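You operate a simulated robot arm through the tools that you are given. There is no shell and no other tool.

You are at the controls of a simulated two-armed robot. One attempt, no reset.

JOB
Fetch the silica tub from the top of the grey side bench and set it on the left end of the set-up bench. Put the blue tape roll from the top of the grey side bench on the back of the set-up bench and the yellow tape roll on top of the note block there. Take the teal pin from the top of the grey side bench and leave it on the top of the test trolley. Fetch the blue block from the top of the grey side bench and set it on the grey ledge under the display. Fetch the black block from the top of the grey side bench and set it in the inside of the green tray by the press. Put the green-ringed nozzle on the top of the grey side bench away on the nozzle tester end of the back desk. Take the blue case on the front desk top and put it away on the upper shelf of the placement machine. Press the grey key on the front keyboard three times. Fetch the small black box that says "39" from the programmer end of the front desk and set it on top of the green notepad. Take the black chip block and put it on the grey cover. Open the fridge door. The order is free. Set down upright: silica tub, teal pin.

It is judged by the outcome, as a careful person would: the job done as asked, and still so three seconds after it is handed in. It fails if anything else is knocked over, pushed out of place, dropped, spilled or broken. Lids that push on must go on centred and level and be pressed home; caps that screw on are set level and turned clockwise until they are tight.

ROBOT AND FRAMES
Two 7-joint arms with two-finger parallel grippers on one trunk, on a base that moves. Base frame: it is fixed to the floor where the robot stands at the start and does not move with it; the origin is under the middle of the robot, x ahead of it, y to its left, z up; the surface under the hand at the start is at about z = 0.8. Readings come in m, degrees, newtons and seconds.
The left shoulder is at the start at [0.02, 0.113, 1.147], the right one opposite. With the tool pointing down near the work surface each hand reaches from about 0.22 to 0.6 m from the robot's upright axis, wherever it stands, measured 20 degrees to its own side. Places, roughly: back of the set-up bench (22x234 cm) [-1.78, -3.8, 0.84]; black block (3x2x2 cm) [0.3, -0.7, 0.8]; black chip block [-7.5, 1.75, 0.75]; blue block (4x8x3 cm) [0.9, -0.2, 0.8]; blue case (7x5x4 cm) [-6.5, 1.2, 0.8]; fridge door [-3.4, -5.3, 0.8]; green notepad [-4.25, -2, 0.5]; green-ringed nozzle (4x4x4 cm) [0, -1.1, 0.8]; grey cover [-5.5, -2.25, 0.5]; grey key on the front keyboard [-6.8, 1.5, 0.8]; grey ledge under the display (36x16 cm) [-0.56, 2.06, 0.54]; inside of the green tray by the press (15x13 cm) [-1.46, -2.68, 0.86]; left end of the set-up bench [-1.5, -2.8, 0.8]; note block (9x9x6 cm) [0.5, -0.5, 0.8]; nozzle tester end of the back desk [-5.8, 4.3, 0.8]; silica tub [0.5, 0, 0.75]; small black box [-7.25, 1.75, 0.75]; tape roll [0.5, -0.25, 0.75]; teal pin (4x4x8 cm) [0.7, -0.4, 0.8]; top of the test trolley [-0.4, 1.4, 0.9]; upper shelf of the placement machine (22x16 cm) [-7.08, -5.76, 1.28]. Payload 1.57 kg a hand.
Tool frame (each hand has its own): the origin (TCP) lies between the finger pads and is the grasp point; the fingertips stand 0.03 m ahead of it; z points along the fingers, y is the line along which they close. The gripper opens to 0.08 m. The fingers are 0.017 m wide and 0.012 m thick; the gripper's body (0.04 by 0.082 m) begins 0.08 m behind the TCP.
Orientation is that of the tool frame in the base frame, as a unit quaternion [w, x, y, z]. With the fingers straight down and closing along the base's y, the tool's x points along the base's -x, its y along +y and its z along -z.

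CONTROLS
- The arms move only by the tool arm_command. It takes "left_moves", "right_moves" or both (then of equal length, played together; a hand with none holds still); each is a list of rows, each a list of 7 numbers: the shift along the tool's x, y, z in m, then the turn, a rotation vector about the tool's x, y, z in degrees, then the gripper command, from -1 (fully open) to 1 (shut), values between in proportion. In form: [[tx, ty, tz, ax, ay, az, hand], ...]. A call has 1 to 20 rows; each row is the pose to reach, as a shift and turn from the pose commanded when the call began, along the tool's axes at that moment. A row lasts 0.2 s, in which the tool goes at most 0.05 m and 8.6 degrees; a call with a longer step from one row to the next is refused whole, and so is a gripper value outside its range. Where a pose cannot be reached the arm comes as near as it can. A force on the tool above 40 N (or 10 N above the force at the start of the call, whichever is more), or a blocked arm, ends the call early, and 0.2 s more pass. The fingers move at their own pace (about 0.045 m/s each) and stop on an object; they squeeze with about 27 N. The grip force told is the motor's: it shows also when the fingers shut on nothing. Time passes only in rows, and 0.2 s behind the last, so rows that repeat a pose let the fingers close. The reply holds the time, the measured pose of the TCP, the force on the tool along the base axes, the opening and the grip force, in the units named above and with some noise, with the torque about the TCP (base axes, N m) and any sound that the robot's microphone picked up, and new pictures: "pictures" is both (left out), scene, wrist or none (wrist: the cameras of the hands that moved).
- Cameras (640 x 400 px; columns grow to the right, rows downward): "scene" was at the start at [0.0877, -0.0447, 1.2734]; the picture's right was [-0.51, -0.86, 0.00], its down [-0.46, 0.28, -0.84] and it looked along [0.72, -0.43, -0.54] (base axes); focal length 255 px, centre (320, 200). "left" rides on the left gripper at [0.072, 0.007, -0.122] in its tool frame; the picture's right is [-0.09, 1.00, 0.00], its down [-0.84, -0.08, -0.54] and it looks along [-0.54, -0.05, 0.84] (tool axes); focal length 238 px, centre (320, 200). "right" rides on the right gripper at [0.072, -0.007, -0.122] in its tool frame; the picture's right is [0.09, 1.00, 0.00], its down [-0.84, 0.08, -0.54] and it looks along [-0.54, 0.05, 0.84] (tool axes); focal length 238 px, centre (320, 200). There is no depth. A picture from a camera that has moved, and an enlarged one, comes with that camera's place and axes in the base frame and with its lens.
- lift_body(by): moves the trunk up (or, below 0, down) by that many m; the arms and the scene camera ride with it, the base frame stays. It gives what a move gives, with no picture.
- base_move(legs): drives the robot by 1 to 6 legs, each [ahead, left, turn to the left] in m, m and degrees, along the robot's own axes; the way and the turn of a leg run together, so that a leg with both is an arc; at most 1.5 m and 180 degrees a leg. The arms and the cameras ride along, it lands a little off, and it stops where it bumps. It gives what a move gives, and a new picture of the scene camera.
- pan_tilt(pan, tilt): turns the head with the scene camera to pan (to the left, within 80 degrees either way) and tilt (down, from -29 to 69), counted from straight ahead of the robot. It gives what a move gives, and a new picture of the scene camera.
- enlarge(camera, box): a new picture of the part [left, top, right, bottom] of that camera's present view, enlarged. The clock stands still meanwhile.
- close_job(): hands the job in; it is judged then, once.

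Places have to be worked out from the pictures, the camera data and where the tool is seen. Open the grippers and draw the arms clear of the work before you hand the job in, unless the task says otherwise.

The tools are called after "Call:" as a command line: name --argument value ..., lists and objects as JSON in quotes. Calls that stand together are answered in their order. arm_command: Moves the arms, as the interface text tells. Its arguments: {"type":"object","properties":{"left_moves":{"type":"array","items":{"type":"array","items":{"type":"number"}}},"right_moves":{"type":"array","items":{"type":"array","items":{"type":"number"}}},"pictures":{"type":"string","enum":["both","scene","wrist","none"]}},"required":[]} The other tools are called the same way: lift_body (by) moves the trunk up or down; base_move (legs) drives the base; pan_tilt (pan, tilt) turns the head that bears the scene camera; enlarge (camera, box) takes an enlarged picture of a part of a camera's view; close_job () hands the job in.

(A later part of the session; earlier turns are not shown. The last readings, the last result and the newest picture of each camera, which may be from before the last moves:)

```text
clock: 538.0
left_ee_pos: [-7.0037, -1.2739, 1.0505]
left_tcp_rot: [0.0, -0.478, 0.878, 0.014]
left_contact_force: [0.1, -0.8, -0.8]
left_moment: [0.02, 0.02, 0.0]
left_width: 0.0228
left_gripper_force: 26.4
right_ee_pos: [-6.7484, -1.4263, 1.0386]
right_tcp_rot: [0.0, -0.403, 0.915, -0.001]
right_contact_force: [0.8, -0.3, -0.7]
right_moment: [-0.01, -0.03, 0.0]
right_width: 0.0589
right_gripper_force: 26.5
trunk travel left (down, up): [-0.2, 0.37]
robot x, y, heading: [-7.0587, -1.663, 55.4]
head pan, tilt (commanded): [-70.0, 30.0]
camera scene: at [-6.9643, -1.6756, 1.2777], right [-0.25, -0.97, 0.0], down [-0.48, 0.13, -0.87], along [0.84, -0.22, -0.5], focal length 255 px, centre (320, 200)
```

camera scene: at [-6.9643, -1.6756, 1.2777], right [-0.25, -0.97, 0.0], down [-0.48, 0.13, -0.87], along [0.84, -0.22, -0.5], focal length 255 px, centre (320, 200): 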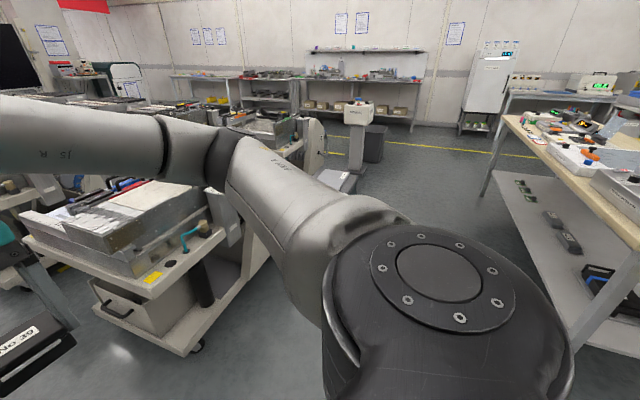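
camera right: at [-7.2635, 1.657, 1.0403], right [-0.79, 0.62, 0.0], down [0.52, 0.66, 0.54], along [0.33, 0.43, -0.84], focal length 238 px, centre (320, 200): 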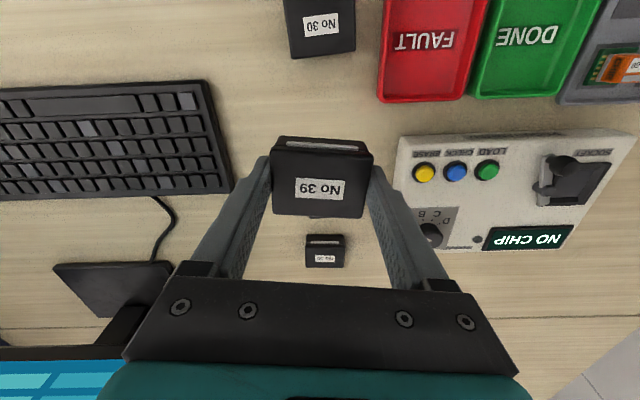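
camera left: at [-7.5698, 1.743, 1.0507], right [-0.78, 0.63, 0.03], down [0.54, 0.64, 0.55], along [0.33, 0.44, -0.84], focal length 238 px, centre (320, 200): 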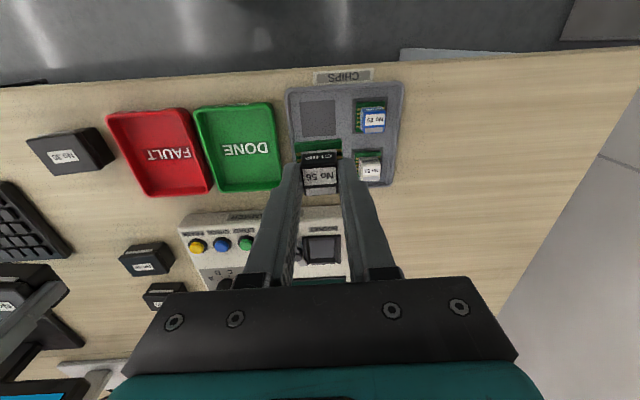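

Lane ahead is free, carts stay about 0.45 m off my hands. Continue sideways to the teal box.

Call:
base_move --legs '[[-0.08, -1.1, 0], [0, -0.6, 0]]'

Call:
pan_tilt --pan 0 --tilt 48

```text
clock: 546.6
left_ee_pos: [-5.6548, -2.3, 1.0497]
left_tcp_rot: [-0.002, -0.478, 0.879, 0.014]
left_contact_force: [-0.8, 0.2, 0.0]
left_moment: [0.02, 0.0, 0.02]
left_width: 0.0231
left_gripper_force: 27.0
right_ee_pos: [-5.4, -2.4529, 1.0389]
right_tcp_rot: [0.0, -0.403, 0.915, 0.0]
right_contact_force: [0.4, -0.5, -0.3]
right_moment: [-0.04, 0.01, -0.03]
right_width: 0.0591
right_gripper_force: 27.3
trunk travel left (down, up): [-0.2, 0.37]
robot x, y, heading: [-5.7108, -2.6902, 55.2]
head pan, tilt (commanded): [-70.0, 30.0]
camera scene: at [-5.6151, -2.7025, 1.2776], right [-0.25, -0.97, 0.0], down [-0.48, 0.13, -0.87], along [0.84, -0.22, -0.5], focal length 255 px, centre (320, 200)
```

scene: 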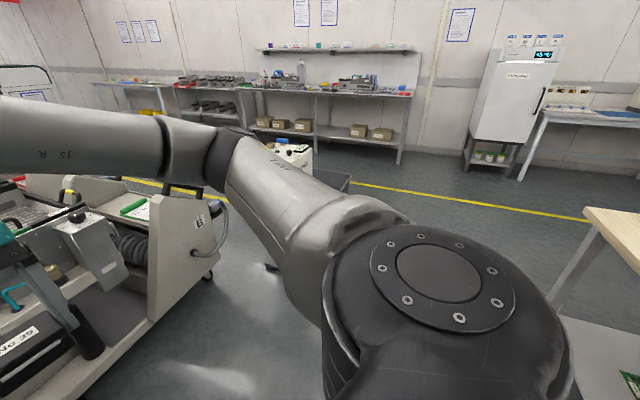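

```text
clock: 548.0
left_ee_pos: [-5.6548, -2.3004, 1.049]
left_tcp_rot: [-0.001, -0.478, 0.878, 0.014]
left_contact_force: [-0.5, 0.0, -0.8]
left_moment: [0.0, -0.04, 0.03]
left_width: 0.0226
left_gripper_force: 27.0
right_ee_pos: [-5.3993, -2.4516, 1.0391]
right_tcp_rot: [0.0, -0.402, 0.915, 0.001]
right_contact_force: [0.4, 0.0, -0.7]
right_moment: [-0.04, 0.0, -0.03]
right_width: 0.0589
right_gripper_force: 26.9
trunk travel left (down, up): [-0.2, 0.37]
robot x, y, heading: [-5.7094, -2.6872, 55.4]
head pan, tilt (commanded): [0.0, 48.0]
camera scene: at [-5.6582, -2.6148, 1.2509], right [0.82, -0.57, 0.0], down [-0.42, -0.61, -0.67], along [0.38, 0.55, -0.74], focal length 255 px, centre (320, 200)
```

scene: 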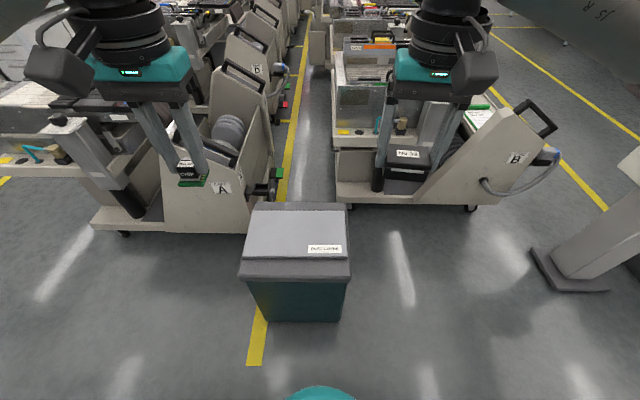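

The teal box's grey cover is straight ahead (38×23 cm at z≈0.5, centre R(0.60,0.08)). Move 0.12 m closer and lower the trunk.

Call:
base_move --legs '[[0.12, 0, 0]]'

Call:
lift_body --by -0.2

Call:
arm_command --left_moves '[[-0.035, -0.02, 0.02, 0, 0, 0, 1], [-0.07, -0.04, 0.04, 0, 0, 0, 1], [-0.1, -0.06, 0.07, 0, 0, 0, 1], [-0.12, -0.08, 0.1, 0, 0, 0, 1], [-0.12, -0.09, 0.145, 0, 0, 0, 1], [-0.12, -0.09, 0.19, 0, 0, 0, 1], [-0.12, -0.09, 0.23, 0, 0, 0, 1], [-0.12, -0.09, 0.23, 0, 0, 0, 1]]' --pictures "both"

```text
clock: 549.2
left_ee_pos: [-5.5875, -2.2024, 1.0488]
left_tcp_rot: [-0.001, -0.478, 0.878, 0.014]
left_contact_force: [0.7, -0.3, -0.5]
left_moment: [-0.01, 0.0, 0.0]
left_width: 0.0229
left_gripper_force: 26.5
right_ee_pos: [-5.3315, -2.3549, 1.0381]
right_tcp_rot: [0.0, -0.403, 0.915, 0.0]
right_contact_force: [-0.4, 1.1, -1.0]
right_moment: [-0.02, 0.01, 0.0]
right_width: 0.0593
right_gripper_force: 27.1
trunk travel left (down, up): [-0.2, 0.37]
robot x, y, heading: [-5.6413, -2.5892, 55.4]
head pan, tilt (commanded): [0.0, 48.0]
camera scene: at [-5.5907, -2.5165, 1.2508], right [0.82, -0.57, 0.0], down [-0.42, -0.61, -0.67], along [0.38, 0.55, -0.74], focal length 255 px, centre (320, 200)
```

scene: 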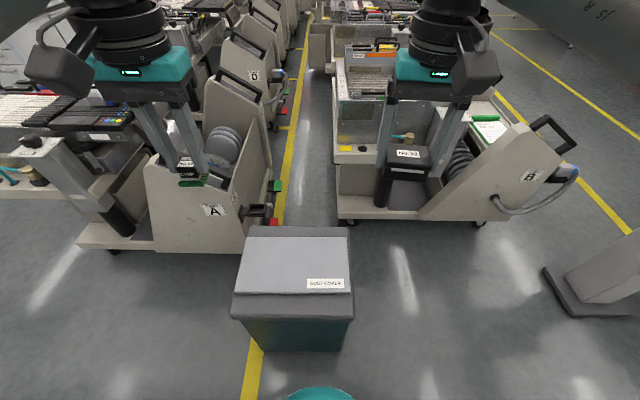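

```text
clock: 551.4
left_ee_pos: [-5.5875, -2.2017, 0.8496]
left_tcp_rot: [-0.001, -0.477, 0.879, 0.015]
left_contact_force: [0.3, -0.6, -1.2]
left_moment: [-0.01, 0.01, 0.03]
left_width: 0.0229
left_gripper_force: 27.0
right_ee_pos: [-5.3329, -2.3545, 0.839]
right_tcp_rot: [0.001, -0.402, 0.915, 0.0]
right_contact_force: [-1.0, 0.0, 0.4]
right_moment: [0.02, -0.01, 0.01]
right_width: 0.0592
right_gripper_force: 27.2
trunk travel left (down, up): [0.0, 0.57]
robot x, y, heading: [-5.6418, -2.5909, 55.6]
head pan, tilt (commanded): [0.0, 48.0]
```

```text
clock: 553.2
left_ee_pos: [-5.4493, -2.1446, 0.6189]
left_tcp_rot: [-0.002, -0.477, 0.879, 0.015]
left_contact_force: [0.8, 0.4, -0.2]
left_moment: [0.01, 0.0, -0.02]
left_width: 0.0229
left_gripper_force: 27.1
right_ee_pos: [-5.3338, -2.3551, 0.8388]
right_tcp_rot: [0.0, -0.403, 0.915, 0.0]
right_contact_force: [0.0, -0.9, 0.2]
right_moment: [0.0, -0.01, 0.04]
right_width: 0.0591
right_gripper_force: 27.3
trunk travel left (down, up): [0.0, 0.57]
robot x, y, heading: [-5.6406, -2.5905, 55.9]
head pan, tilt (commanded): [0.0, 48.0]
camera scene: at [-5.5911, -2.5171, 1.0509], right [0.82, -0.57, 0.0], down [-0.42, -0.61, -0.67], along [0.38, 0.55, -0.74], focal length 255 px, centre (320, 200)
camera left: at [-5.4915, -2.205, 0.7404], right [-0.79, 0.62, 0.03], down [0.53, 0.65, 0.55], along [0.32, 0.45, -0.83], focal length 238 px, centre (320, 200)
```

scene: 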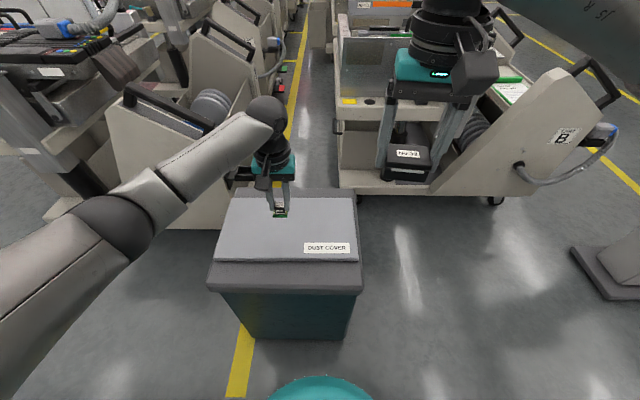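
left: 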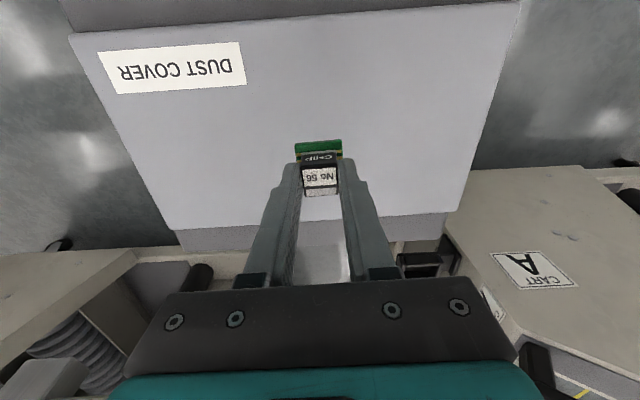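

The chip is above the middle of the grey "DUST COVER". Lower toward it.

Call:
arm_command --left_moves '[[0, 0, 0.03, 0, 0, 0, 1], [0, 0, 0.055, 0, 0, 0, 1], [0, 0, 0.062, 0, 0, 0, 1], [0, 0, 0.062, 0, 0, 0, 1]]' --pictures "wrist"

```text
clock: 554.2
left_ee_pos: [-5.4508, -2.1444, 0.5601]
left_tcp_rot: [0.003, -0.478, 0.878, 0.015]
left_contact_force: [-2.2, 2.0, 18.9]
left_moment: [-0.07, -0.17, 0.02]
left_width: 0.0228
left_gripper_force: 27.1
right_ee_pos: [-5.3325, -2.3556, 0.8399]
right_tcp_rot: [0.0, -0.403, 0.915, 0.0]
right_contact_force: [-0.6, -0.2, -1.3]
right_moment: [0.02, -0.01, 0.03]
right_width: 0.0591
right_gripper_force: 26.4
trunk travel left (down, up): [0.0, 0.57]
robot x, y, heading: [-5.6443, -2.5935, 55.5]
head pan, tilt (commanded): [0.0, 48.0]
camera left: at [-5.4933, -2.2043, 0.681], right [-0.79, 0.62, 0.03], down [0.52, 0.65, 0.56], along [0.33, 0.45, -0.83], focal length 238 px, centre (320, 200)
```

left: 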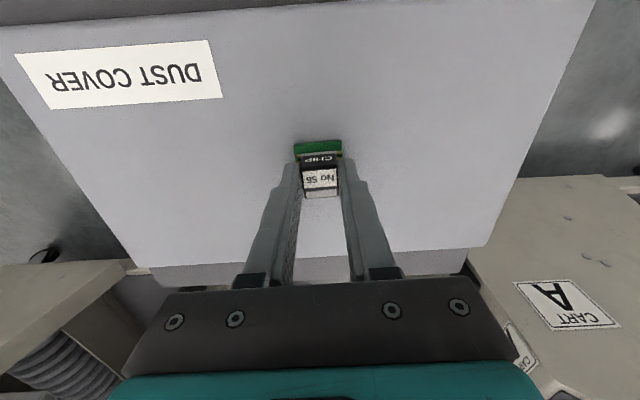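

Contact at z 0.56 (19 N). Ease up, open slightly, and rise.

Call:
arm_command --left_moves '[[0, 0, -0.003, 0, 0, 0, 1], [0, 0, -0.003, 0, 0, 0, 0.2], [0, 0, -0.003, 0, 0, 0, -0.2], [0, 0, -0.003, 0, 0, 0, -0.2], [0, 0, -0.03, 0, 0, 0, -0.2], [0, 0, -0.07, 0, 0, 0, -0.3], [0, 0, -0.11, 0, 0, 0, -0.5], [0, 0, -0.15, 0, 0, 0, -1], [0, 0, -0.19, 0, 0, 0, -1]]' --pictures "both"

```text
clock: 556.2
left_ee_pos: [-5.4469, -2.148, 0.7459]
left_tcp_rot: [-0.002, -0.478, 0.878, 0.014]
left_contact_force: [-0.7, -0.4, -0.4]
left_moment: [0.0, 0.0, 0.0]
left_width: 0.08
left_gripper_force: 0.1
right_ee_pos: [-5.3331, -2.3558, 0.8396]
right_tcp_rot: [0.0, -0.402, 0.915, 0.0]
right_contact_force: [0.0, -0.2, -0.7]
right_moment: [0.01, 0.01, 0.01]
right_width: 0.0592
right_gripper_force: 27.3
trunk travel left (down, up): [0.0, 0.57]
robot x, y, heading: [-5.6416, -2.596, 55.3]
head pan, tilt (commanded): [0.0, 48.0]
camera scene: at [-5.5911, -2.5172, 1.0509], right [0.82, -0.57, 0.0], down [-0.42, -0.61, -0.67], along [0.38, 0.55, -0.74], focal length 255 px, centre (320, 200)
camera left: at [-5.4897, -2.2085, 0.868], right [-0.79, 0.62, 0.03], down [0.53, 0.65, 0.55], along [0.32, 0.45, -0.84], focal length 238 px, centre (320, 200)
```

scene: 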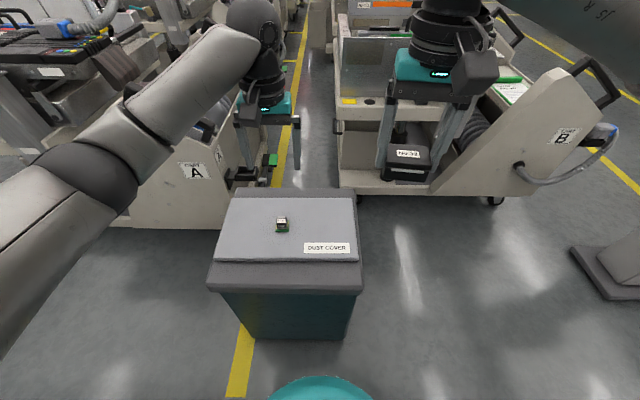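
left: 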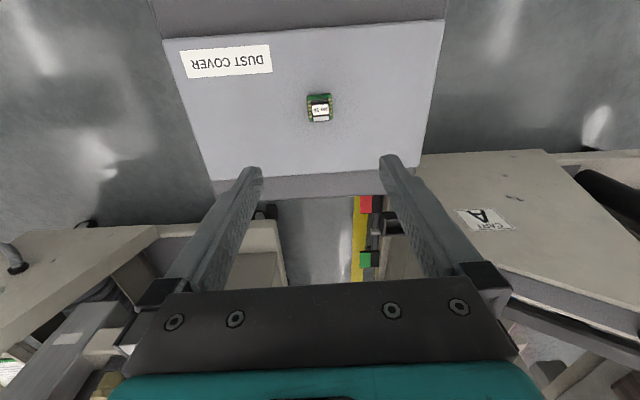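

The chip block sits on the cover. Raise and tuck the left hand, lift the trunk, then go around the control post to the +front side of cart B with the green notepad.

Call:
arm_command --left_moves '[[0, 0, -0.045, 0, 0, 0, -1], [0.0, 0.0, -0.09, 0, 0, 0, -1], [0.04, 0.02, -0.1, 0, 0, 0, -1], [0.08, 0.05, -0.1, 0, 0, 0, -1], [0.12, 0.07, -0.1, 0, 0, 0, -1]]' --pictures "none"

Call:
lift_body --by 0.2

Call:
base_move --legs '[[-0.27, 0, 0], [0, -1.1, 0], [0, -1.1, 0], [0, 0, 90]]'

Call:
pan_tilt --pan -20 --tilt 35

```text
clock: 557.4
left_ee_pos: [-5.5699, -2.2144, 0.8468]
left_tcp_rot: [-0.002, -0.477, 0.879, 0.013]
left_contact_force: [-1.2, 0.5, 0.2]
left_moment: [-0.02, 0.02, 0.0]
left_width: 0.0797
left_gripper_force: 0.0
right_ee_pos: [-5.3321, -2.3556, 0.8385]
right_tcp_rot: [0.0, -0.402, 0.916, -0.001]
right_contact_force: [-0.6, -0.1, -0.8]
right_moment: [-0.05, -0.02, 0.01]
right_width: 0.059
right_gripper_force: 27.0
trunk travel left (down, up): [0.0, 0.57]
robot x, y, heading: [-5.6413, -2.5873, 55.5]
head pan, tilt (commanded): [0.0, 48.0]
```

```text
clock: 559.6
left_ee_pos: [-5.5701, -2.2127, 1.047]
left_tcp_rot: [-0.002, -0.478, 0.878, 0.014]
left_contact_force: [-0.1, 0.5, -0.7]
left_moment: [0.02, 0.01, 0.02]
left_width: 0.0799
left_gripper_force: 0.1
right_ee_pos: [-5.3323, -2.356, 1.0395]
right_tcp_rot: [0.0, -0.402, 0.916, 0.0]
right_contact_force: [0.3, 1.2, -1.2]
right_moment: [-0.01, 0.01, -0.03]
right_width: 0.059
right_gripper_force: 27.4
trunk travel left (down, up): [-0.2, 0.37]
robot x, y, heading: [-5.642, -2.5877, 55.5]
head pan, tilt (commanded): [0.0, 48.0]
```

```text
clock: 575.7
left_ee_pos: [-4.3843, -3.998, 1.0464]
left_tcp_rot: [0.01, 0.954, -0.298, -0.01]
left_contact_force: [0.1, -0.6, 0.1]
left_moment: [-0.02, 0.0, 0.01]
left_width: 0.0798
left_gripper_force: 0.0
right_ee_pos: [-4.2343, -3.7668, 1.0402]
right_tcp_rot: [0.0, 0.926, -0.377, 0.0]
right_contact_force: [0.2, -0.6, -1.3]
right_moment: [-0.01, 0.02, 0.0]
right_width: 0.0591
right_gripper_force: 26.9
trunk travel left (down, up): [-0.2, 0.37]
robot x, y, heading: [-4.0047, -4.0846, 143.6]
head pan, tilt (commanded): [0.0, 48.0]
camera scene: at [-4.0792, -4.0308, 1.2509], right [0.59, 0.81, 0.0], down [0.6, -0.44, -0.67], along [-0.54, 0.4, -0.74], focal length 255 px, centre (320, 200)
```

scene: 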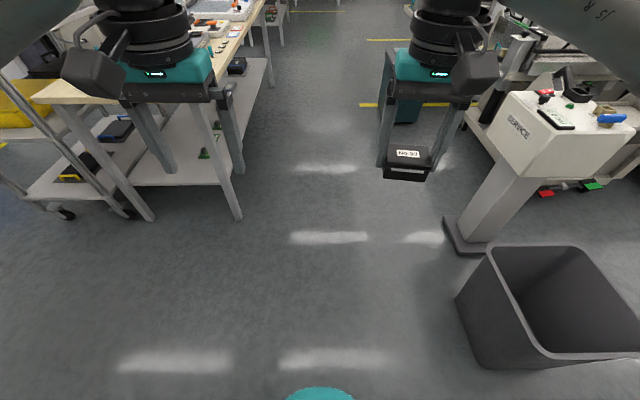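

```text
clock: 576.5
left_ee_pos: [-4.3841, -3.9992, 1.047]
left_tcp_rot: [0.011, 0.954, -0.298, -0.01]
left_contact_force: [-0.9, -0.6, 0.2]
left_moment: [-0.01, 0.02, -0.01]
left_width: 0.08
left_gripper_force: 0.0
right_ee_pos: [-4.2346, -3.7669, 1.0384]
right_tcp_rot: [0.0, 0.926, -0.378, 0.0]
right_contact_force: [-0.2, 0.5, -1.3]
right_moment: [-0.05, 0.01, 0.01]
right_width: 0.0587
right_gripper_force: 27.0
trunk travel left (down, up): [-0.2, 0.37]
robot x, y, heading: [-4.0055, -4.0882, 143.7]
head pan, tilt (commanded): [-20.0, 35.0]
camera scene: at [-4.0646, -4.0042, 1.2698], right [0.83, 0.55, 0.0], down [0.32, -0.48, -0.82], along [-0.45, 0.68, -0.57], focal length 255 px, centre (320, 200)
```

scene: 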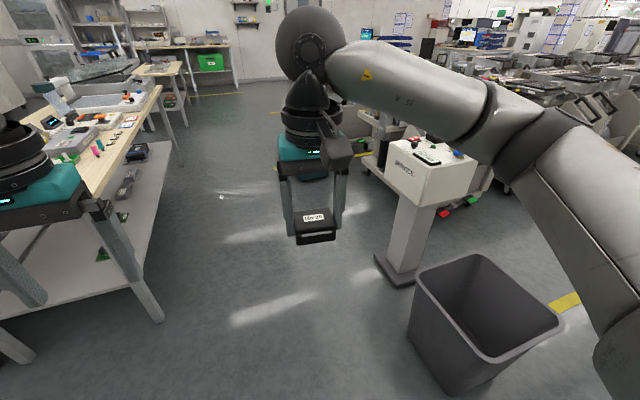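

The bin is close on my right; I'll back up 0.2 m before sliding right to face cart B.

Call:
base_move --legs '[[-0.22, 0, 0], [0, -0.7, 1.2], [0, -0.72, 0]]'

Call:
pan_tilt --pan 0 --tilt 40

```text
clock: 585.2
left_ee_pos: [-3.3829, -2.9903, 1.0467]
left_tcp_rot: [0.011, 0.955, -0.296, -0.01]
left_contact_force: [0.2, -0.1, 0.2]
left_moment: [-0.02, 0.0, -0.04]
left_width: 0.0801
left_gripper_force: 0.1
right_ee_pos: [-3.2332, -2.7567, 1.0394]
right_tcp_rot: [0.001, 0.928, -0.373, 0.0]
right_contact_force: [-0.2, -0.4, 0.2]
right_moment: [0.0, 0.01, 0.03]
right_width: 0.0592
right_gripper_force: 26.9
trunk travel left (down, up): [-0.2, 0.37]
robot x, y, heading: [-3.008, -3.0747, 144.1]
head pan, tilt (commanded): [-20.0, 35.0]
camera scene: at [-3.0629, -2.9922, 1.2699], right [0.83, 0.56, 0.0], down [0.32, -0.48, -0.82], along [-0.46, 0.68, -0.57], focal length 255 px, centre (320, 200)
```

scene: 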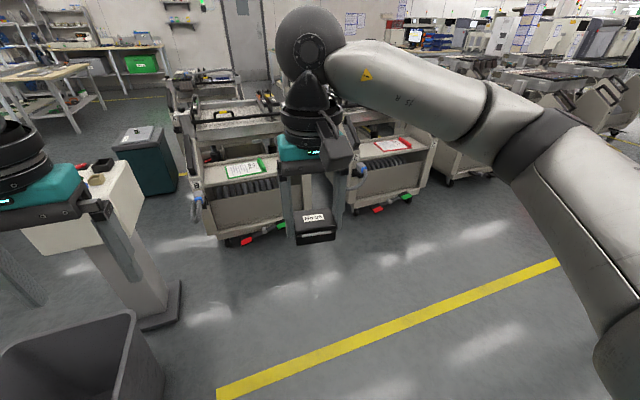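

```text
clock: 586.0
left_ee_pos: [-3.3832, -2.9909, 1.0471]
left_tcp_rot: [0.011, 0.955, -0.296, -0.009]
left_contact_force: [-0.7, 0.2, 0.1]
left_moment: [0.02, 0.0, 0.0]
left_width: 0.0802
left_gripper_force: 0.1
right_ee_pos: [-3.2344, -2.7561, 1.0381]
right_tcp_rot: [0.0, 0.927, -0.374, 0.0]
right_contact_force: [-0.5, 0.0, -0.3]
right_moment: [0.01, 0.01, -0.01]
right_width: 0.0589
right_gripper_force: 27.1
trunk travel left (down, up): [-0.2, 0.37]
robot x, y, heading: [-3.0099, -3.0725, 143.8]
head pan, tilt (commanded): [0.0, 40.0]
camera scene: at [-3.0825, -3.0154, 1.2623], right [0.59, 0.81, 0.0], down [0.52, -0.38, -0.77], along [-0.62, 0.45, -0.64], focal length 255 px, centre (320, 200)
```

scene: 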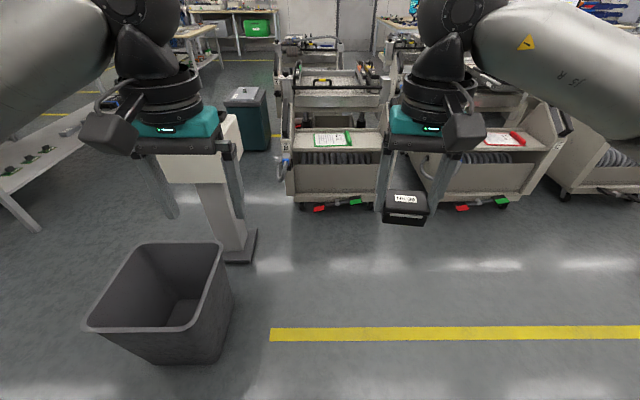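

The green notepad lies on the front of cart B at about R(1.63,−0.09). I'll move up most of the way and inspect it closely.

Call:
base_move --legs '[[0.75, 0.02, 1.2]]'

Call:
pan_tilt --pan -5 --tilt 40

Call:
enlarge --camera "scene" --box '[230, 110, 500, 280]'

```text
clock: 590.0
left_ee_pos: [-3.9972, -2.5859, 1.0469]
left_tcp_rot: [0.011, 0.958, -0.286, -0.009]
left_contact_force: [0.1, -0.4, 0.0]
left_moment: [0.01, 0.02, 0.01]
left_width: 0.0802
left_gripper_force: 0.0
right_ee_pos: [-3.853, -2.3499, 1.0391]
right_tcp_rot: [0.0, 0.931, -0.366, 0.0]
right_contact_force: [0.2, 0.2, -0.1]
right_moment: [0.01, -0.01, -0.02]
right_width: 0.0593
right_gripper_force: 27.2
trunk travel left (down, up): [-0.2, 0.37]
robot x, y, heading: [-3.6207, -2.6601, 145.4]
head pan, tilt (commanded): [0.0, 40.0]
camera scene: at [-3.6958, -2.606, 1.2623], right [0.57, 0.82, 0.0], down [0.53, -0.37, -0.77], along [-0.63, 0.44, -0.64], focal length 255 px, centre (320, 200)
```

scene: 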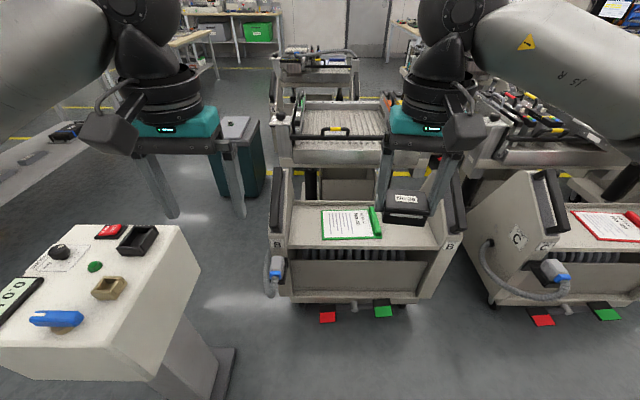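

```text
clock: 590.7
left_ee_pos: [-3.9955, -2.5864, 1.0465]
left_tcp_rot: [0.011, 0.958, -0.286, -0.009]
left_contact_force: [0.2, 0.0, -0.2]
left_moment: [0.01, 0.0, -0.01]
left_width: 0.0802
left_gripper_force: 0.1
right_ee_pos: [-3.8537, -2.3507, 1.04]
right_tcp_rot: [0.0, 0.931, -0.365, 0.001]
right_contact_force: [-0.7, -0.1, -1.8]
right_moment: [0.01, -0.02, -0.01]
right_width: 0.0592
right_gripper_force: 27.2
trunk travel left (down, up): [-0.2, 0.37]
robot x, y, heading: [-3.6164, -2.6607, 145.1]
head pan, tilt (commanded): [-5.0, 40.0]
camera scene: at [-3.6911, -2.6003, 1.2623], right [0.64, 0.77, 0.0], down [0.49, -0.41, -0.77], along [-0.59, 0.49, -0.64], focal length 255 px, centre (320, 200)
```

scene: 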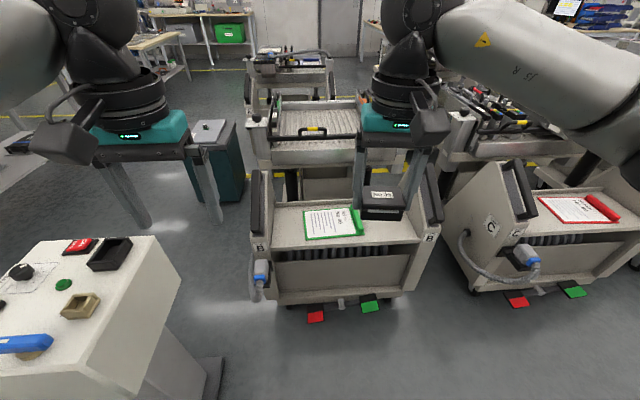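

```text
2.35 times, centred on (365, 195) of scene
camera zoom: at [-3.6911, -2.6003, 1.2623], right [0.64, 0.77, 0.0], down [0.49, -0.41, -0.77], along [-0.59, 0.49, -0.64], focal length 601 px, centre (214, 212)
```

zoom: 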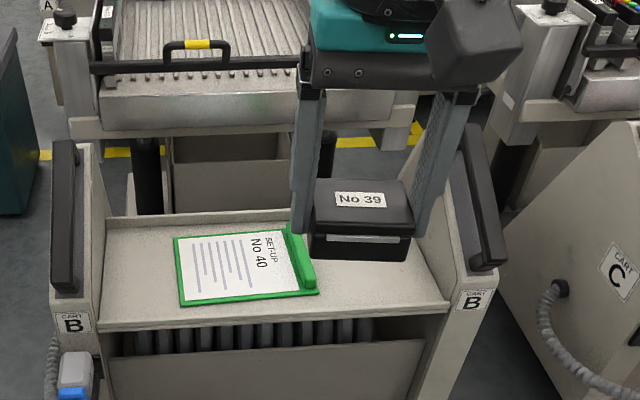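

It's a green clipboard ("SET-UP No 40") on a low shelf between the cart's side panels, surface z≈0.54. I'll raise the left hand out of the way, move in 0.33 m and lower the trunk.

Call:
arm_command --left_moves '[[0.01, 0, -0.04, 0, 0, 0, -1], [0.02, 0, -0.08, 0, 0, 0, -1], [0.03, 0, -0.12, 0, 0, 0, -1], [0.03, 0, -0.16, 0, 0, 0, -1]]' --pictures "none"

Call:
base_move --legs '[[0.33, 0, 0]]'

Call:
lift_body --by -0.2

Call:
pan_tilt --pan 0 --tilt 50

```text
clock: 591.7
left_ee_pos: [-3.9681, -2.6002, 1.2086]
left_tcp_rot: [0.01, 0.958, -0.286, -0.009]
left_contact_force: [-0.7, 0.6, -0.2]
left_moment: [0.0, -0.01, 0.0]
left_width: 0.08
left_gripper_force: 0.0
right_ee_pos: [-3.8514, -2.3507, 1.0397]
right_tcp_rot: [-0.001, 0.931, -0.365, -0.001]
right_contact_force: [-0.5, 0.5, -1.1]
right_moment: [-0.02, -0.02, 0.0]
right_width: 0.0591
right_gripper_force: 27.4
trunk travel left (down, up): [-0.2, 0.37]
robot x, y, heading: [-3.6214, -2.6588, 145.1]
head pan, tilt (commanded): [-5.0, 40.0]
```

```text
clock: 593.8
left_ee_pos: [-4.2377, -2.4098, 1.2088]
left_tcp_rot: [0.012, 0.958, -0.287, -0.008]
left_contact_force: [0.1, -0.2, 0.5]
left_moment: [-0.05, 0.01, -0.02]
left_width: 0.08
left_gripper_force: 0.2
right_ee_pos: [-4.1228, -2.1606, 1.0385]
right_tcp_rot: [0.001, 0.931, -0.366, -0.001]
right_contact_force: [1.0, 0.6, 0.4]
right_moment: [-0.04, -0.01, 0.01]
right_width: 0.0591
right_gripper_force: 27.1
trunk travel left (down, up): [-0.2, 0.37]
robot x, y, heading: [-3.8906, -2.4751, 144.9]
head pan, tilt (commanded): [-5.0, 40.0]
camera scene: at [-3.9612, -2.4108, 1.2623], right [0.64, 0.77, 0.0], down [0.49, -0.41, -0.77], along [-0.59, 0.49, -0.64], focal length 255 px, centre (320, 200)
```

scene: 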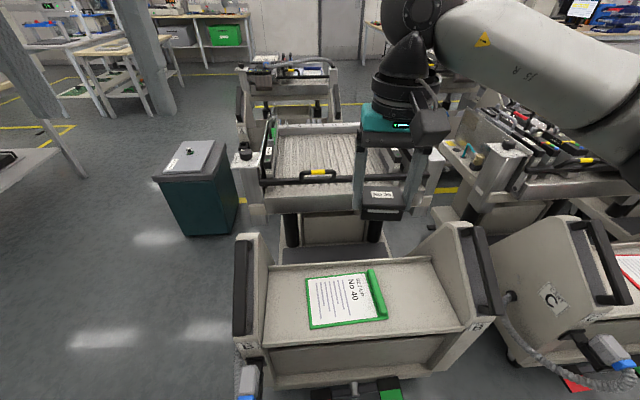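

```text
clock: 596.0
left_ee_pos: [-4.2386, -2.4096, 1.0079]
left_tcp_rot: [0.011, 0.958, -0.288, -0.009]
left_contact_force: [-0.1, 0.1, 0.0]
left_moment: [0.0, 0.01, 0.0]
left_width: 0.0802
left_gripper_force: 0.0
right_ee_pos: [-4.1222, -2.1614, 0.838]
right_tcp_rot: [0.0, 0.93, -0.367, 0.0]
right_contact_force: [0.0, 0.4, -0.1]
right_moment: [-0.01, 0.0, 0.01]
right_width: 0.0588
right_gripper_force: 27.4
trunk travel left (down, up): [0.0, 0.57]
robot x, y, heading: [-3.8892, -2.4702, 144.7]
head pan, tilt (commanded): [-5.0, 40.0]
```

```text
clock: 596.7
left_ee_pos: [-4.2376, -2.4108, 1.0085]
left_tcp_rot: [0.011, 0.958, -0.286, -0.01]
left_contact_force: [-0.8, -0.9, 0.8]
left_moment: [-0.03, 0.04, 0.0]
left_width: 0.0801
left_gripper_force: 0.1
right_ee_pos: [-4.1214, -2.1602, 0.8389]
right_tcp_rot: [-0.001, 0.93, -0.367, 0.0]
right_contact_force: [-0.3, 0.3, -1.1]
right_moment: [-0.04, -0.02, 0.04]
right_width: 0.0593
right_gripper_force: 26.5
trunk travel left (down, up): [0.0, 0.57]
robot x, y, heading: [-3.8834, -2.4733, 144.9]
head pan, tilt (commanded): [0.0, 50.0]
camera scene: at [-3.9588, -2.4215, 1.0482], right [0.58, 0.82, 0.0], down [0.63, -0.44, -0.64], along [-0.53, 0.37, -0.77], focal length 255 px, centre (320, 200)
```

scene: 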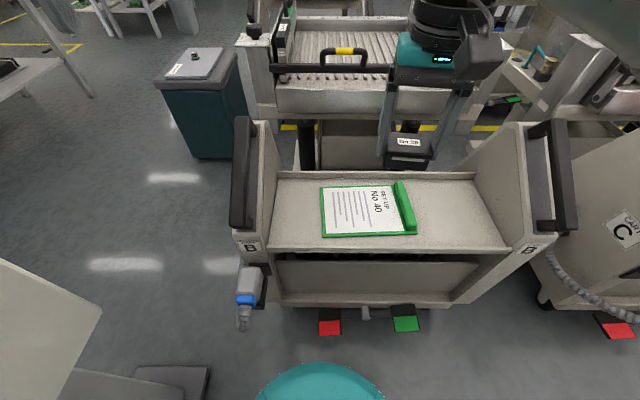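

Clipboard's paper centre is at R(0.48,−0.09). Bring the box over it and lower.

Call:
arm_command --right_moves '[[-0.035, 0.015, 0.0, 0, 0, 0, 1], [-0.07, 0.03, 0.0, 0, 0, 0, 1], [-0.105, 0.045, 0.01, 0, 0, 0, 1], [-0.105, 0.045, 0.055, 0, 0, 0, 1], [-0.105, 0.045, 0.1, 0, 0, 0, 1], [-0.105, 0.045, 0.145, 0, 0, 0, 1], [-0.105, 0.045, 0.19, 0, 0, 0, 1], [-0.105, 0.045, 0.215, 0, 0, 0, 1], [-0.105, 0.045, 0.215, 0, 0, 0, 1]]' --pictures "both"

```text
clock: 598.7
left_ee_pos: [-4.2384, -2.4105, 1.0095]
left_tcp_rot: [0.01, 0.958, -0.287, -0.009]
left_contact_force: [0.1, 0.1, 0.5]
left_moment: [0.0, 0.0, 0.04]
left_width: 0.0799
left_gripper_force: 0.0
right_ee_pos: [-4.2284, -2.1216, 0.624]
right_tcp_rot: [-0.001, 0.93, -0.367, 0.001]
right_contact_force: [0.3, 0.0, -0.8]
right_moment: [0.0, -0.04, 0.01]
right_width: 0.0594
right_gripper_force: 27.0
trunk travel left (down, up): [0.0, 0.57]
robot x, y, heading: [-3.8891, -2.4713, 144.9]
head pan, tilt (commanded): [0.0, 50.0]
camera scene: at [-3.9588, -2.4215, 1.0482], right [0.57, 0.82, 0.0], down [0.63, -0.44, -0.64], along [-0.53, 0.37, -0.77], focal length 255 px, centre (320, 200)
camera right: at [-4.1712, -2.1671, 0.7444], right [-0.61, -0.79, 0.0], down [-0.66, 0.51, 0.54], along [-0.43, 0.33, -0.84], focal length 238 px, centre (320, 200)
```

scene: 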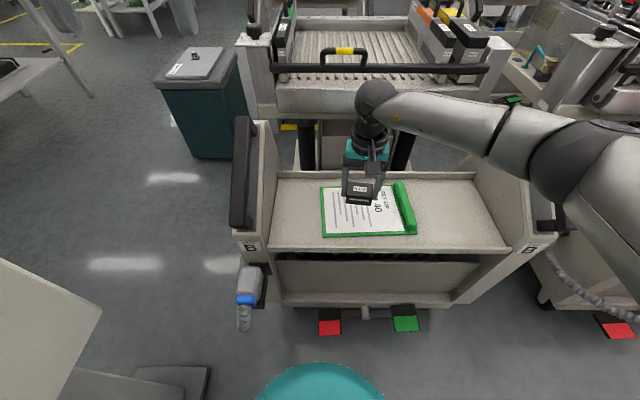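
right: 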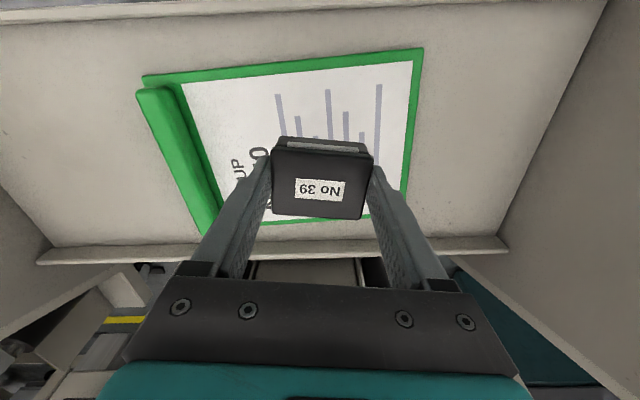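

The box's projected footprint is on the paper, clear of the clip. Lower to contact.

Call:
arm_command --right_moves '[[0, 0, 0.025, 0, 0, 0, 1], [0, 0, 0.038, 0, 0, 0, 1], [0, 0, 0.042, 0, 0, 0, 1], [0, 0, 0.042, 0, 0, 0, 1]]' --pictures "none"

```text
clock: 599.7
left_ee_pos: [-4.238, -2.4105, 1.0101]
left_tcp_rot: [0.011, 0.958, -0.287, -0.009]
left_contact_force: [0.9, -0.5, 0.2]
left_moment: [-0.01, 0.02, 0.03]
left_width: 0.0799
left_gripper_force: 0.0
right_ee_pos: [-4.228, -2.1212, 0.5836]
right_tcp_rot: [0.0, 0.93, -0.367, 0.001]
right_contact_force: [0.6, -0.1, -0.4]
right_moment: [0.0, 0.0, -0.03]
right_width: 0.0591
right_gripper_force: 27.0
trunk travel left (down, up): [0.0, 0.57]
robot x, y, heading: [-3.8869, -2.472, 145.1]
head pan, tilt (commanded): [0.0, 50.0]
```

Call:
arm_command --right_moves '[[0, 0, 0.003, 0, 0, 0, 1], [0, 0, 0.006, 0, 0, 0, 1], [0, 0, 0.006, 0, 0, 0, 1]]' --pictures "none"

```text
clock: 600.5
left_ee_pos: [-4.2375, -2.4094, 1.0089]
left_tcp_rot: [0.01, 0.958, -0.287, -0.01]
left_contact_force: [0.2, 0.0, 0.4]
left_moment: [0.0, 0.01, 0.02]
left_width: 0.0801
left_gripper_force: 0.1
right_ee_pos: [-4.229, -2.1216, 0.576]
right_tcp_rot: [0.0, 0.93, -0.367, 0.0]
right_contact_force: [-0.6, 0.1, -1.0]
right_moment: [0.01, 0.01, -0.01]
right_width: 0.0592
right_gripper_force: 26.7
trunk travel left (down, up): [0.0, 0.57]
robot x, y, heading: [-3.8919, -2.4739, 145.0]
head pan, tilt (commanded): [0.0, 50.0]
```

Call:
arm_command --right_moves '[[0, 0, 0.003, 0, 0, 0, 1], [0, 0, 0.006, 0, 0, 0, 1], [0, 0, 0.006, 0, 0, 0, 1]]' --pictures "wrist"

```text
clock: 601.3
left_ee_pos: [-4.2382, -2.4101, 1.0088]
left_tcp_rot: [0.011, 0.958, -0.287, -0.01]
left_contact_force: [0.2, -0.4, 0.1]
left_moment: [0.0, 0.0, 0.02]
left_width: 0.0801
left_gripper_force: 0.0
right_ee_pos: [-4.2295, -2.1216, 0.571]
right_tcp_rot: [-0.001, 0.93, -0.367, 0.0]
right_contact_force: [-0.7, 0.2, -1.1]
right_moment: [0.0, 0.0, 0.02]
right_width: 0.0591
right_gripper_force: 27.0
trunk travel left (down, up): [0.0, 0.57]
robot x, y, heading: [-3.8883, -2.4675, 144.9]
head pan, tilt (commanded): [0.0, 50.0]
camera right: at [-4.1717, -2.166, 0.6912], right [-0.61, -0.79, 0.0], down [-0.66, 0.51, 0.54], along [-0.43, 0.33, -0.84], focal length 238 px, centre (320, 200)
```

right: 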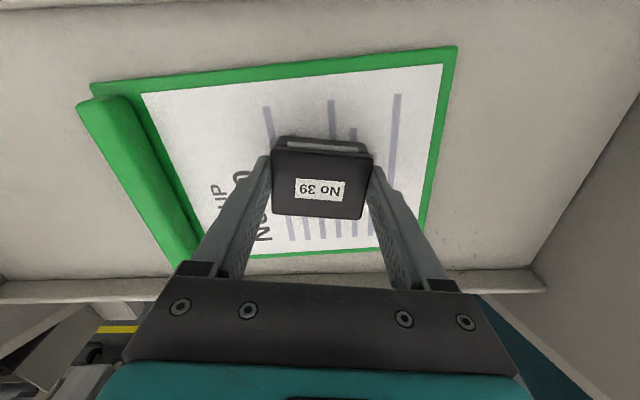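

Not yet touching; continue down a few more millimetres.

Call:
arm_command --right_moves '[[0, 0, 0.003, 0, 0, 0, 1], [0, 0, 0.006, 0, 0, 0, 1], [0, 0, 0.008, 0, 0, 0, 1], [0, 0, 0.008, 0, 0, 0, 1]]' --pictures "none"

```text
clock: 602.3
left_ee_pos: [-4.2366, -2.4109, 1.01]
left_tcp_rot: [0.01, 0.958, -0.287, -0.009]
left_contact_force: [0.1, -0.8, -1.1]
left_moment: [-0.02, 0.01, 0.02]
left_width: 0.0801
left_gripper_force: 0.1
right_ee_pos: [-4.2294, -2.1223, 0.564]
right_tcp_rot: [-0.001, 0.93, -0.366, -0.002]
right_contact_force: [3.6, 0.5, 14.3]
right_moment: [-0.03, -0.19, -0.05]
right_width: 0.059
right_gripper_force: 26.3
trunk travel left (down, up): [0.0, 0.57]
robot x, y, heading: [-3.8894, -2.4711, 144.9]
head pan, tilt (commanded): [0.0, 50.0]
```

Contact (14 N). Release and rise straight up.

Call:
arm_command --right_moves '[[0, 0, -0.002, 0, 0, 0, 0.2], [0, 0, -0.002, 0, 0, 0, -0.8], [0, 0, -0.002, 0, 0, 0, -1], [0, 0, -0.002, 0, 0, 0, -1], [0, 0, -0.03, 0, 0, 0, -1], [0, 0, -0.075, 0, 0, 0, -1], [0, 0, -0.12, 0, 0, 0, -1], [0, 0, -0.165, 0, 0, 0, -1], [0, 0, -0.21, 0, 0, 0, -1], [0, 0, -0.25, 0, 0, 0, -1]]' --pictures "both"

```text
clock: 604.5
left_ee_pos: [-4.2369, -2.4108, 1.008]
left_tcp_rot: [0.011, 0.958, -0.287, -0.01]
left_contact_force: [0.6, -0.2, -0.4]
left_moment: [0.0, -0.01, 0.0]
left_width: 0.0802
left_gripper_force: 0.1
right_ee_pos: [-4.2304, -2.1234, 0.8127]
right_tcp_rot: [0.0, 0.931, -0.366, 0.001]
right_contact_force: [-0.2, -0.2, 0.1]
right_moment: [0.0, 0.0, 0.02]
right_width: 0.0799
right_gripper_force: 0.1
trunk travel left (down, up): [0.0, 0.57]
robot x, y, heading: [-3.8872, -2.4717, 144.8]
head pan, tilt (commanded): [0.0, 50.0]
camera scene: at [-3.9587, -2.4216, 1.0482], right [0.57, 0.82, 0.0], down [0.63, -0.44, -0.64], along [-0.53, 0.37, -0.77], focal length 255 px, centre (320, 200)
camera right: at [-4.1724, -2.1681, 0.9343], right [-0.61, -0.79, 0.0], down [-0.66, 0.51, 0.54], along [-0.43, 0.33, -0.84], focal length 238 px, centre (320, 200)
```

scene: 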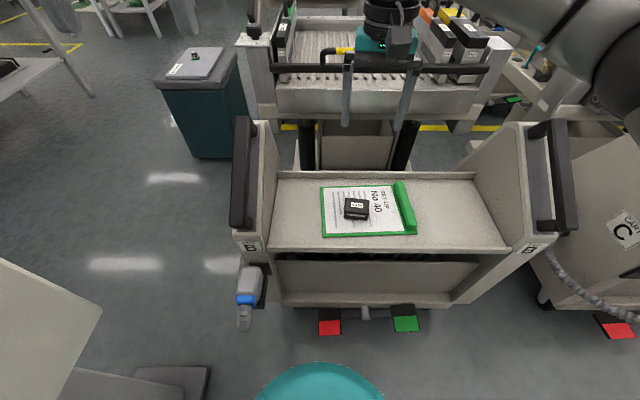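
right: 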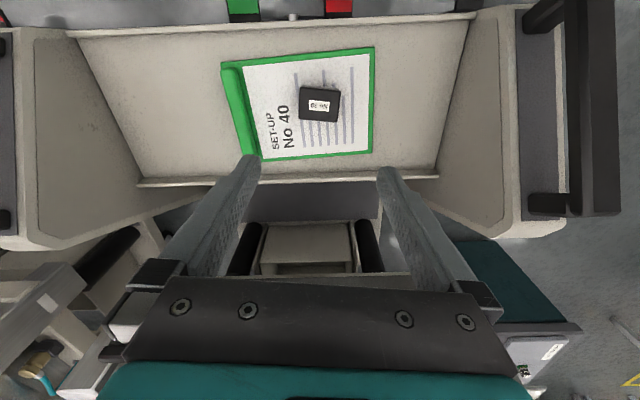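

Box 39 lies on the clipboard, and the chip is still on the cover. Now retract and return for the blue case at the front desk.

Call:
arm_command --right_moves '[[0, 0, -0.04, 0, 0, 0, -1], [0.03, 0, -0.07, 0, 0, 0, -1], [0.065, -0.02, -0.09, 0, 0, 0, -1], [0.1, -0.04, -0.11, 0, 0, 0, -1]]' --pictures "none"

Call:
lift_body --by 0.3

Call:
base_move --legs '[[-1.05, 0, 0], [0, 1.36, 0.3], [1.2, 0, 0], [1.4, 0, 0], [1.1, 0, 0]]'

```text
clock: 605.5
left_ee_pos: [-4.2369, -2.4111, 1.0091]
left_tcp_rot: [0.01, 0.958, -0.286, -0.01]
left_contact_force: [0.4, 0.0, 0.3]
left_moment: [-0.01, 0.05, 0.01]
left_width: 0.0802
left_gripper_force: 0.0
right_ee_pos: [-4.1288, -2.1609, 0.9253]
right_tcp_rot: [-0.001, 0.93, -0.369, -0.001]
right_contact_force: [-0.4, 0.5, 0.7]
right_moment: [-0.03, -0.02, 0.0]
right_width: 0.0797
right_gripper_force: 0.0
trunk travel left (down, up): [0.0, 0.57]
robot x, y, heading: [-3.8903, -2.4752, 145.0]
head pan, tilt (commanded): [0.0, 50.0]
```

```text
clock: 608.5
left_ee_pos: [-4.2372, -2.4105, 1.3079]
left_tcp_rot: [0.011, 0.958, -0.287, -0.009]
left_contact_force: [0.3, 0.3, 0.2]
left_moment: [0.0, -0.02, -0.03]
left_width: 0.0804
left_gripper_force: 0.0
right_ee_pos: [-4.1298, -2.1609, 1.2241]
right_tcp_rot: [0.0, 0.93, -0.367, 0.001]
right_contact_force: [0.0, -0.4, 0.8]
right_moment: [0.02, -0.03, -0.01]
right_width: 0.0804
right_gripper_force: 0.0
trunk travel left (down, up): [-0.3, 0.27]
robot x, y, heading: [-3.8893, -2.4706, 144.9]
head pan, tilt (commanded): [0.0, 50.0]
```

```text
clock: 637.7
left_ee_pos: [-7.2353, -2.0283, 1.3077]
left_tcp_rot: [0.011, 0.959, -0.284, -0.01]
left_contact_force: [0.4, -0.6, 0.2]
left_moment: [-0.01, -0.02, -0.01]
left_width: 0.0803
left_gripper_force: 0.1
right_ee_pos: [-7.1269, -1.7779, 1.2238]
right_tcp_rot: [0.0, 0.932, -0.363, 0.0]
right_contact_force: [0.2, 0.3, 0.6]
right_moment: [0.02, -0.01, -0.02]
right_width: 0.08
right_gripper_force: 0.1
trunk travel left (down, up): [-0.3, 0.27]
robot x, y, heading: [-6.8856, -2.089, 145.4]
head pan, tilt (commanded): [0.0, 50.0]
camera scene: at [-6.955, -2.0373, 1.3481], right [0.57, 0.82, 0.0], down [0.63, -0.44, -0.64], along [-0.53, 0.37, -0.77], focal length 255 px, centre (320, 200)
```

scene: 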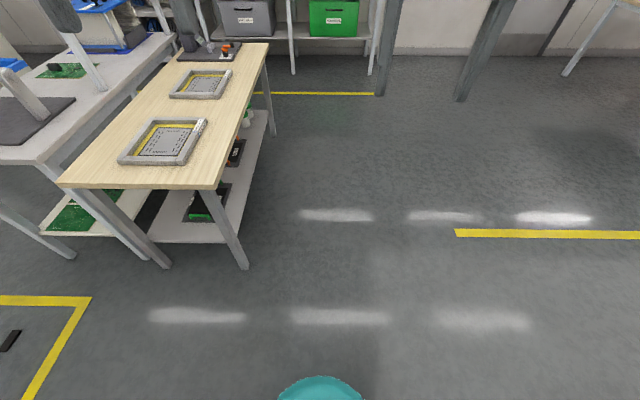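

Now diagonal to the front desk and turn to face it at the blue case.

Call:
base_move --legs '[[0.9, -1.0, 0], [0.8, -1.0, 0], [0, 0, -90.5]]'

Call:
pan_tilt --pan -5 --tilt 40

```text
clock: 654.3
left_ee_pos: [-7.1195, 0.8652, 1.3079]
left_tcp_rot: [-0.001, -0.484, 0.875, 0.015]
left_contact_force: [0.2, 0.3, -0.8]
left_moment: [-0.03, 0.06, 0.01]
left_width: 0.0801
left_gripper_force: 0.1
right_ee_pos: [-6.8674, 0.7642, 1.2256]
right_tcp_rot: [0.0, -0.409, 0.913, 0.0]
right_contact_force: [0.1, 0.0, 0.4]
right_moment: [-0.05, 0.0, 0.01]
right_width: 0.08
right_gripper_force: 0.2
trunk travel left (down, up): [-0.3, 0.27]
robot x, y, heading: [-7.1727, 0.5164, 56.3]
head pan, tilt (commanded): [0.0, 50.0]
camera scene: at [-7.1237, 0.589, 1.3482], right [0.83, -0.56, 0.0], down [-0.43, -0.64, -0.64], along [0.36, 0.53, -0.77], focal length 255 px, centre (320, 200)
```

scene: 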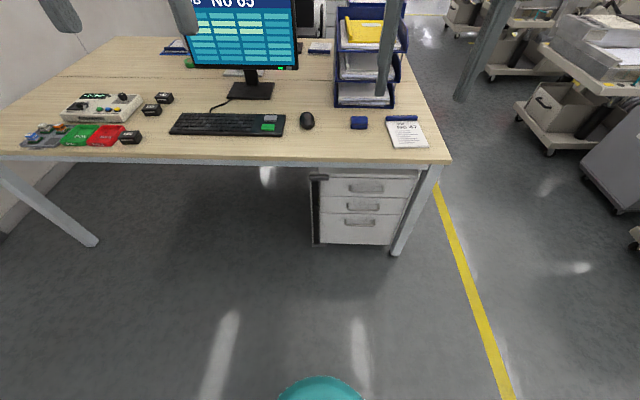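

```text
clock: 655.0
left_ee_pos: [-7.1194, 0.8661, 1.3086]
left_tcp_rot: [-0.002, -0.484, 0.875, 0.015]
left_contact_force: [-0.6, -0.2, -0.2]
left_moment: [0.03, 0.03, 0.0]
left_width: 0.0799
left_gripper_force: 0.1
right_ee_pos: [-6.8674, 0.7638, 1.2245]
right_tcp_rot: [0.0, -0.409, 0.913, 0.001]
right_contact_force: [0.5, 0.2, -1.0]
right_moment: [-0.03, 0.02, 0.0]
right_width: 0.08
right_gripper_force: 0.0
trunk travel left (down, up): [-0.3, 0.27]
robot x, y, heading: [-7.1735, 0.5167, 55.9]
head pan, tilt (commanded): [-5.0, 40.0]
camera scene: at [-7.1134, 0.5913, 1.3623], right [0.78, -0.63, 0.0], down [-0.4, -0.5, -0.77], along [0.48, 0.6, -0.64], focal length 255 px, centre (320, 200)
```

scene: 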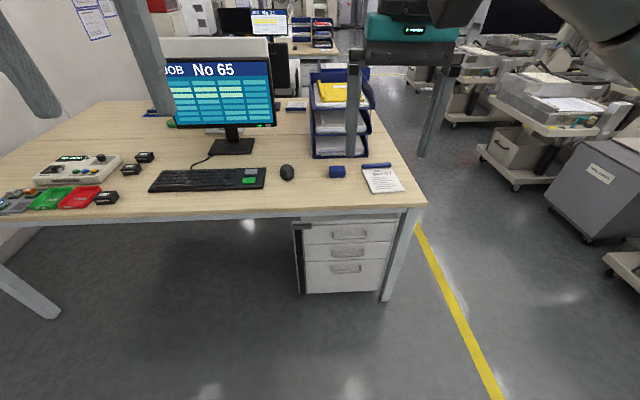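

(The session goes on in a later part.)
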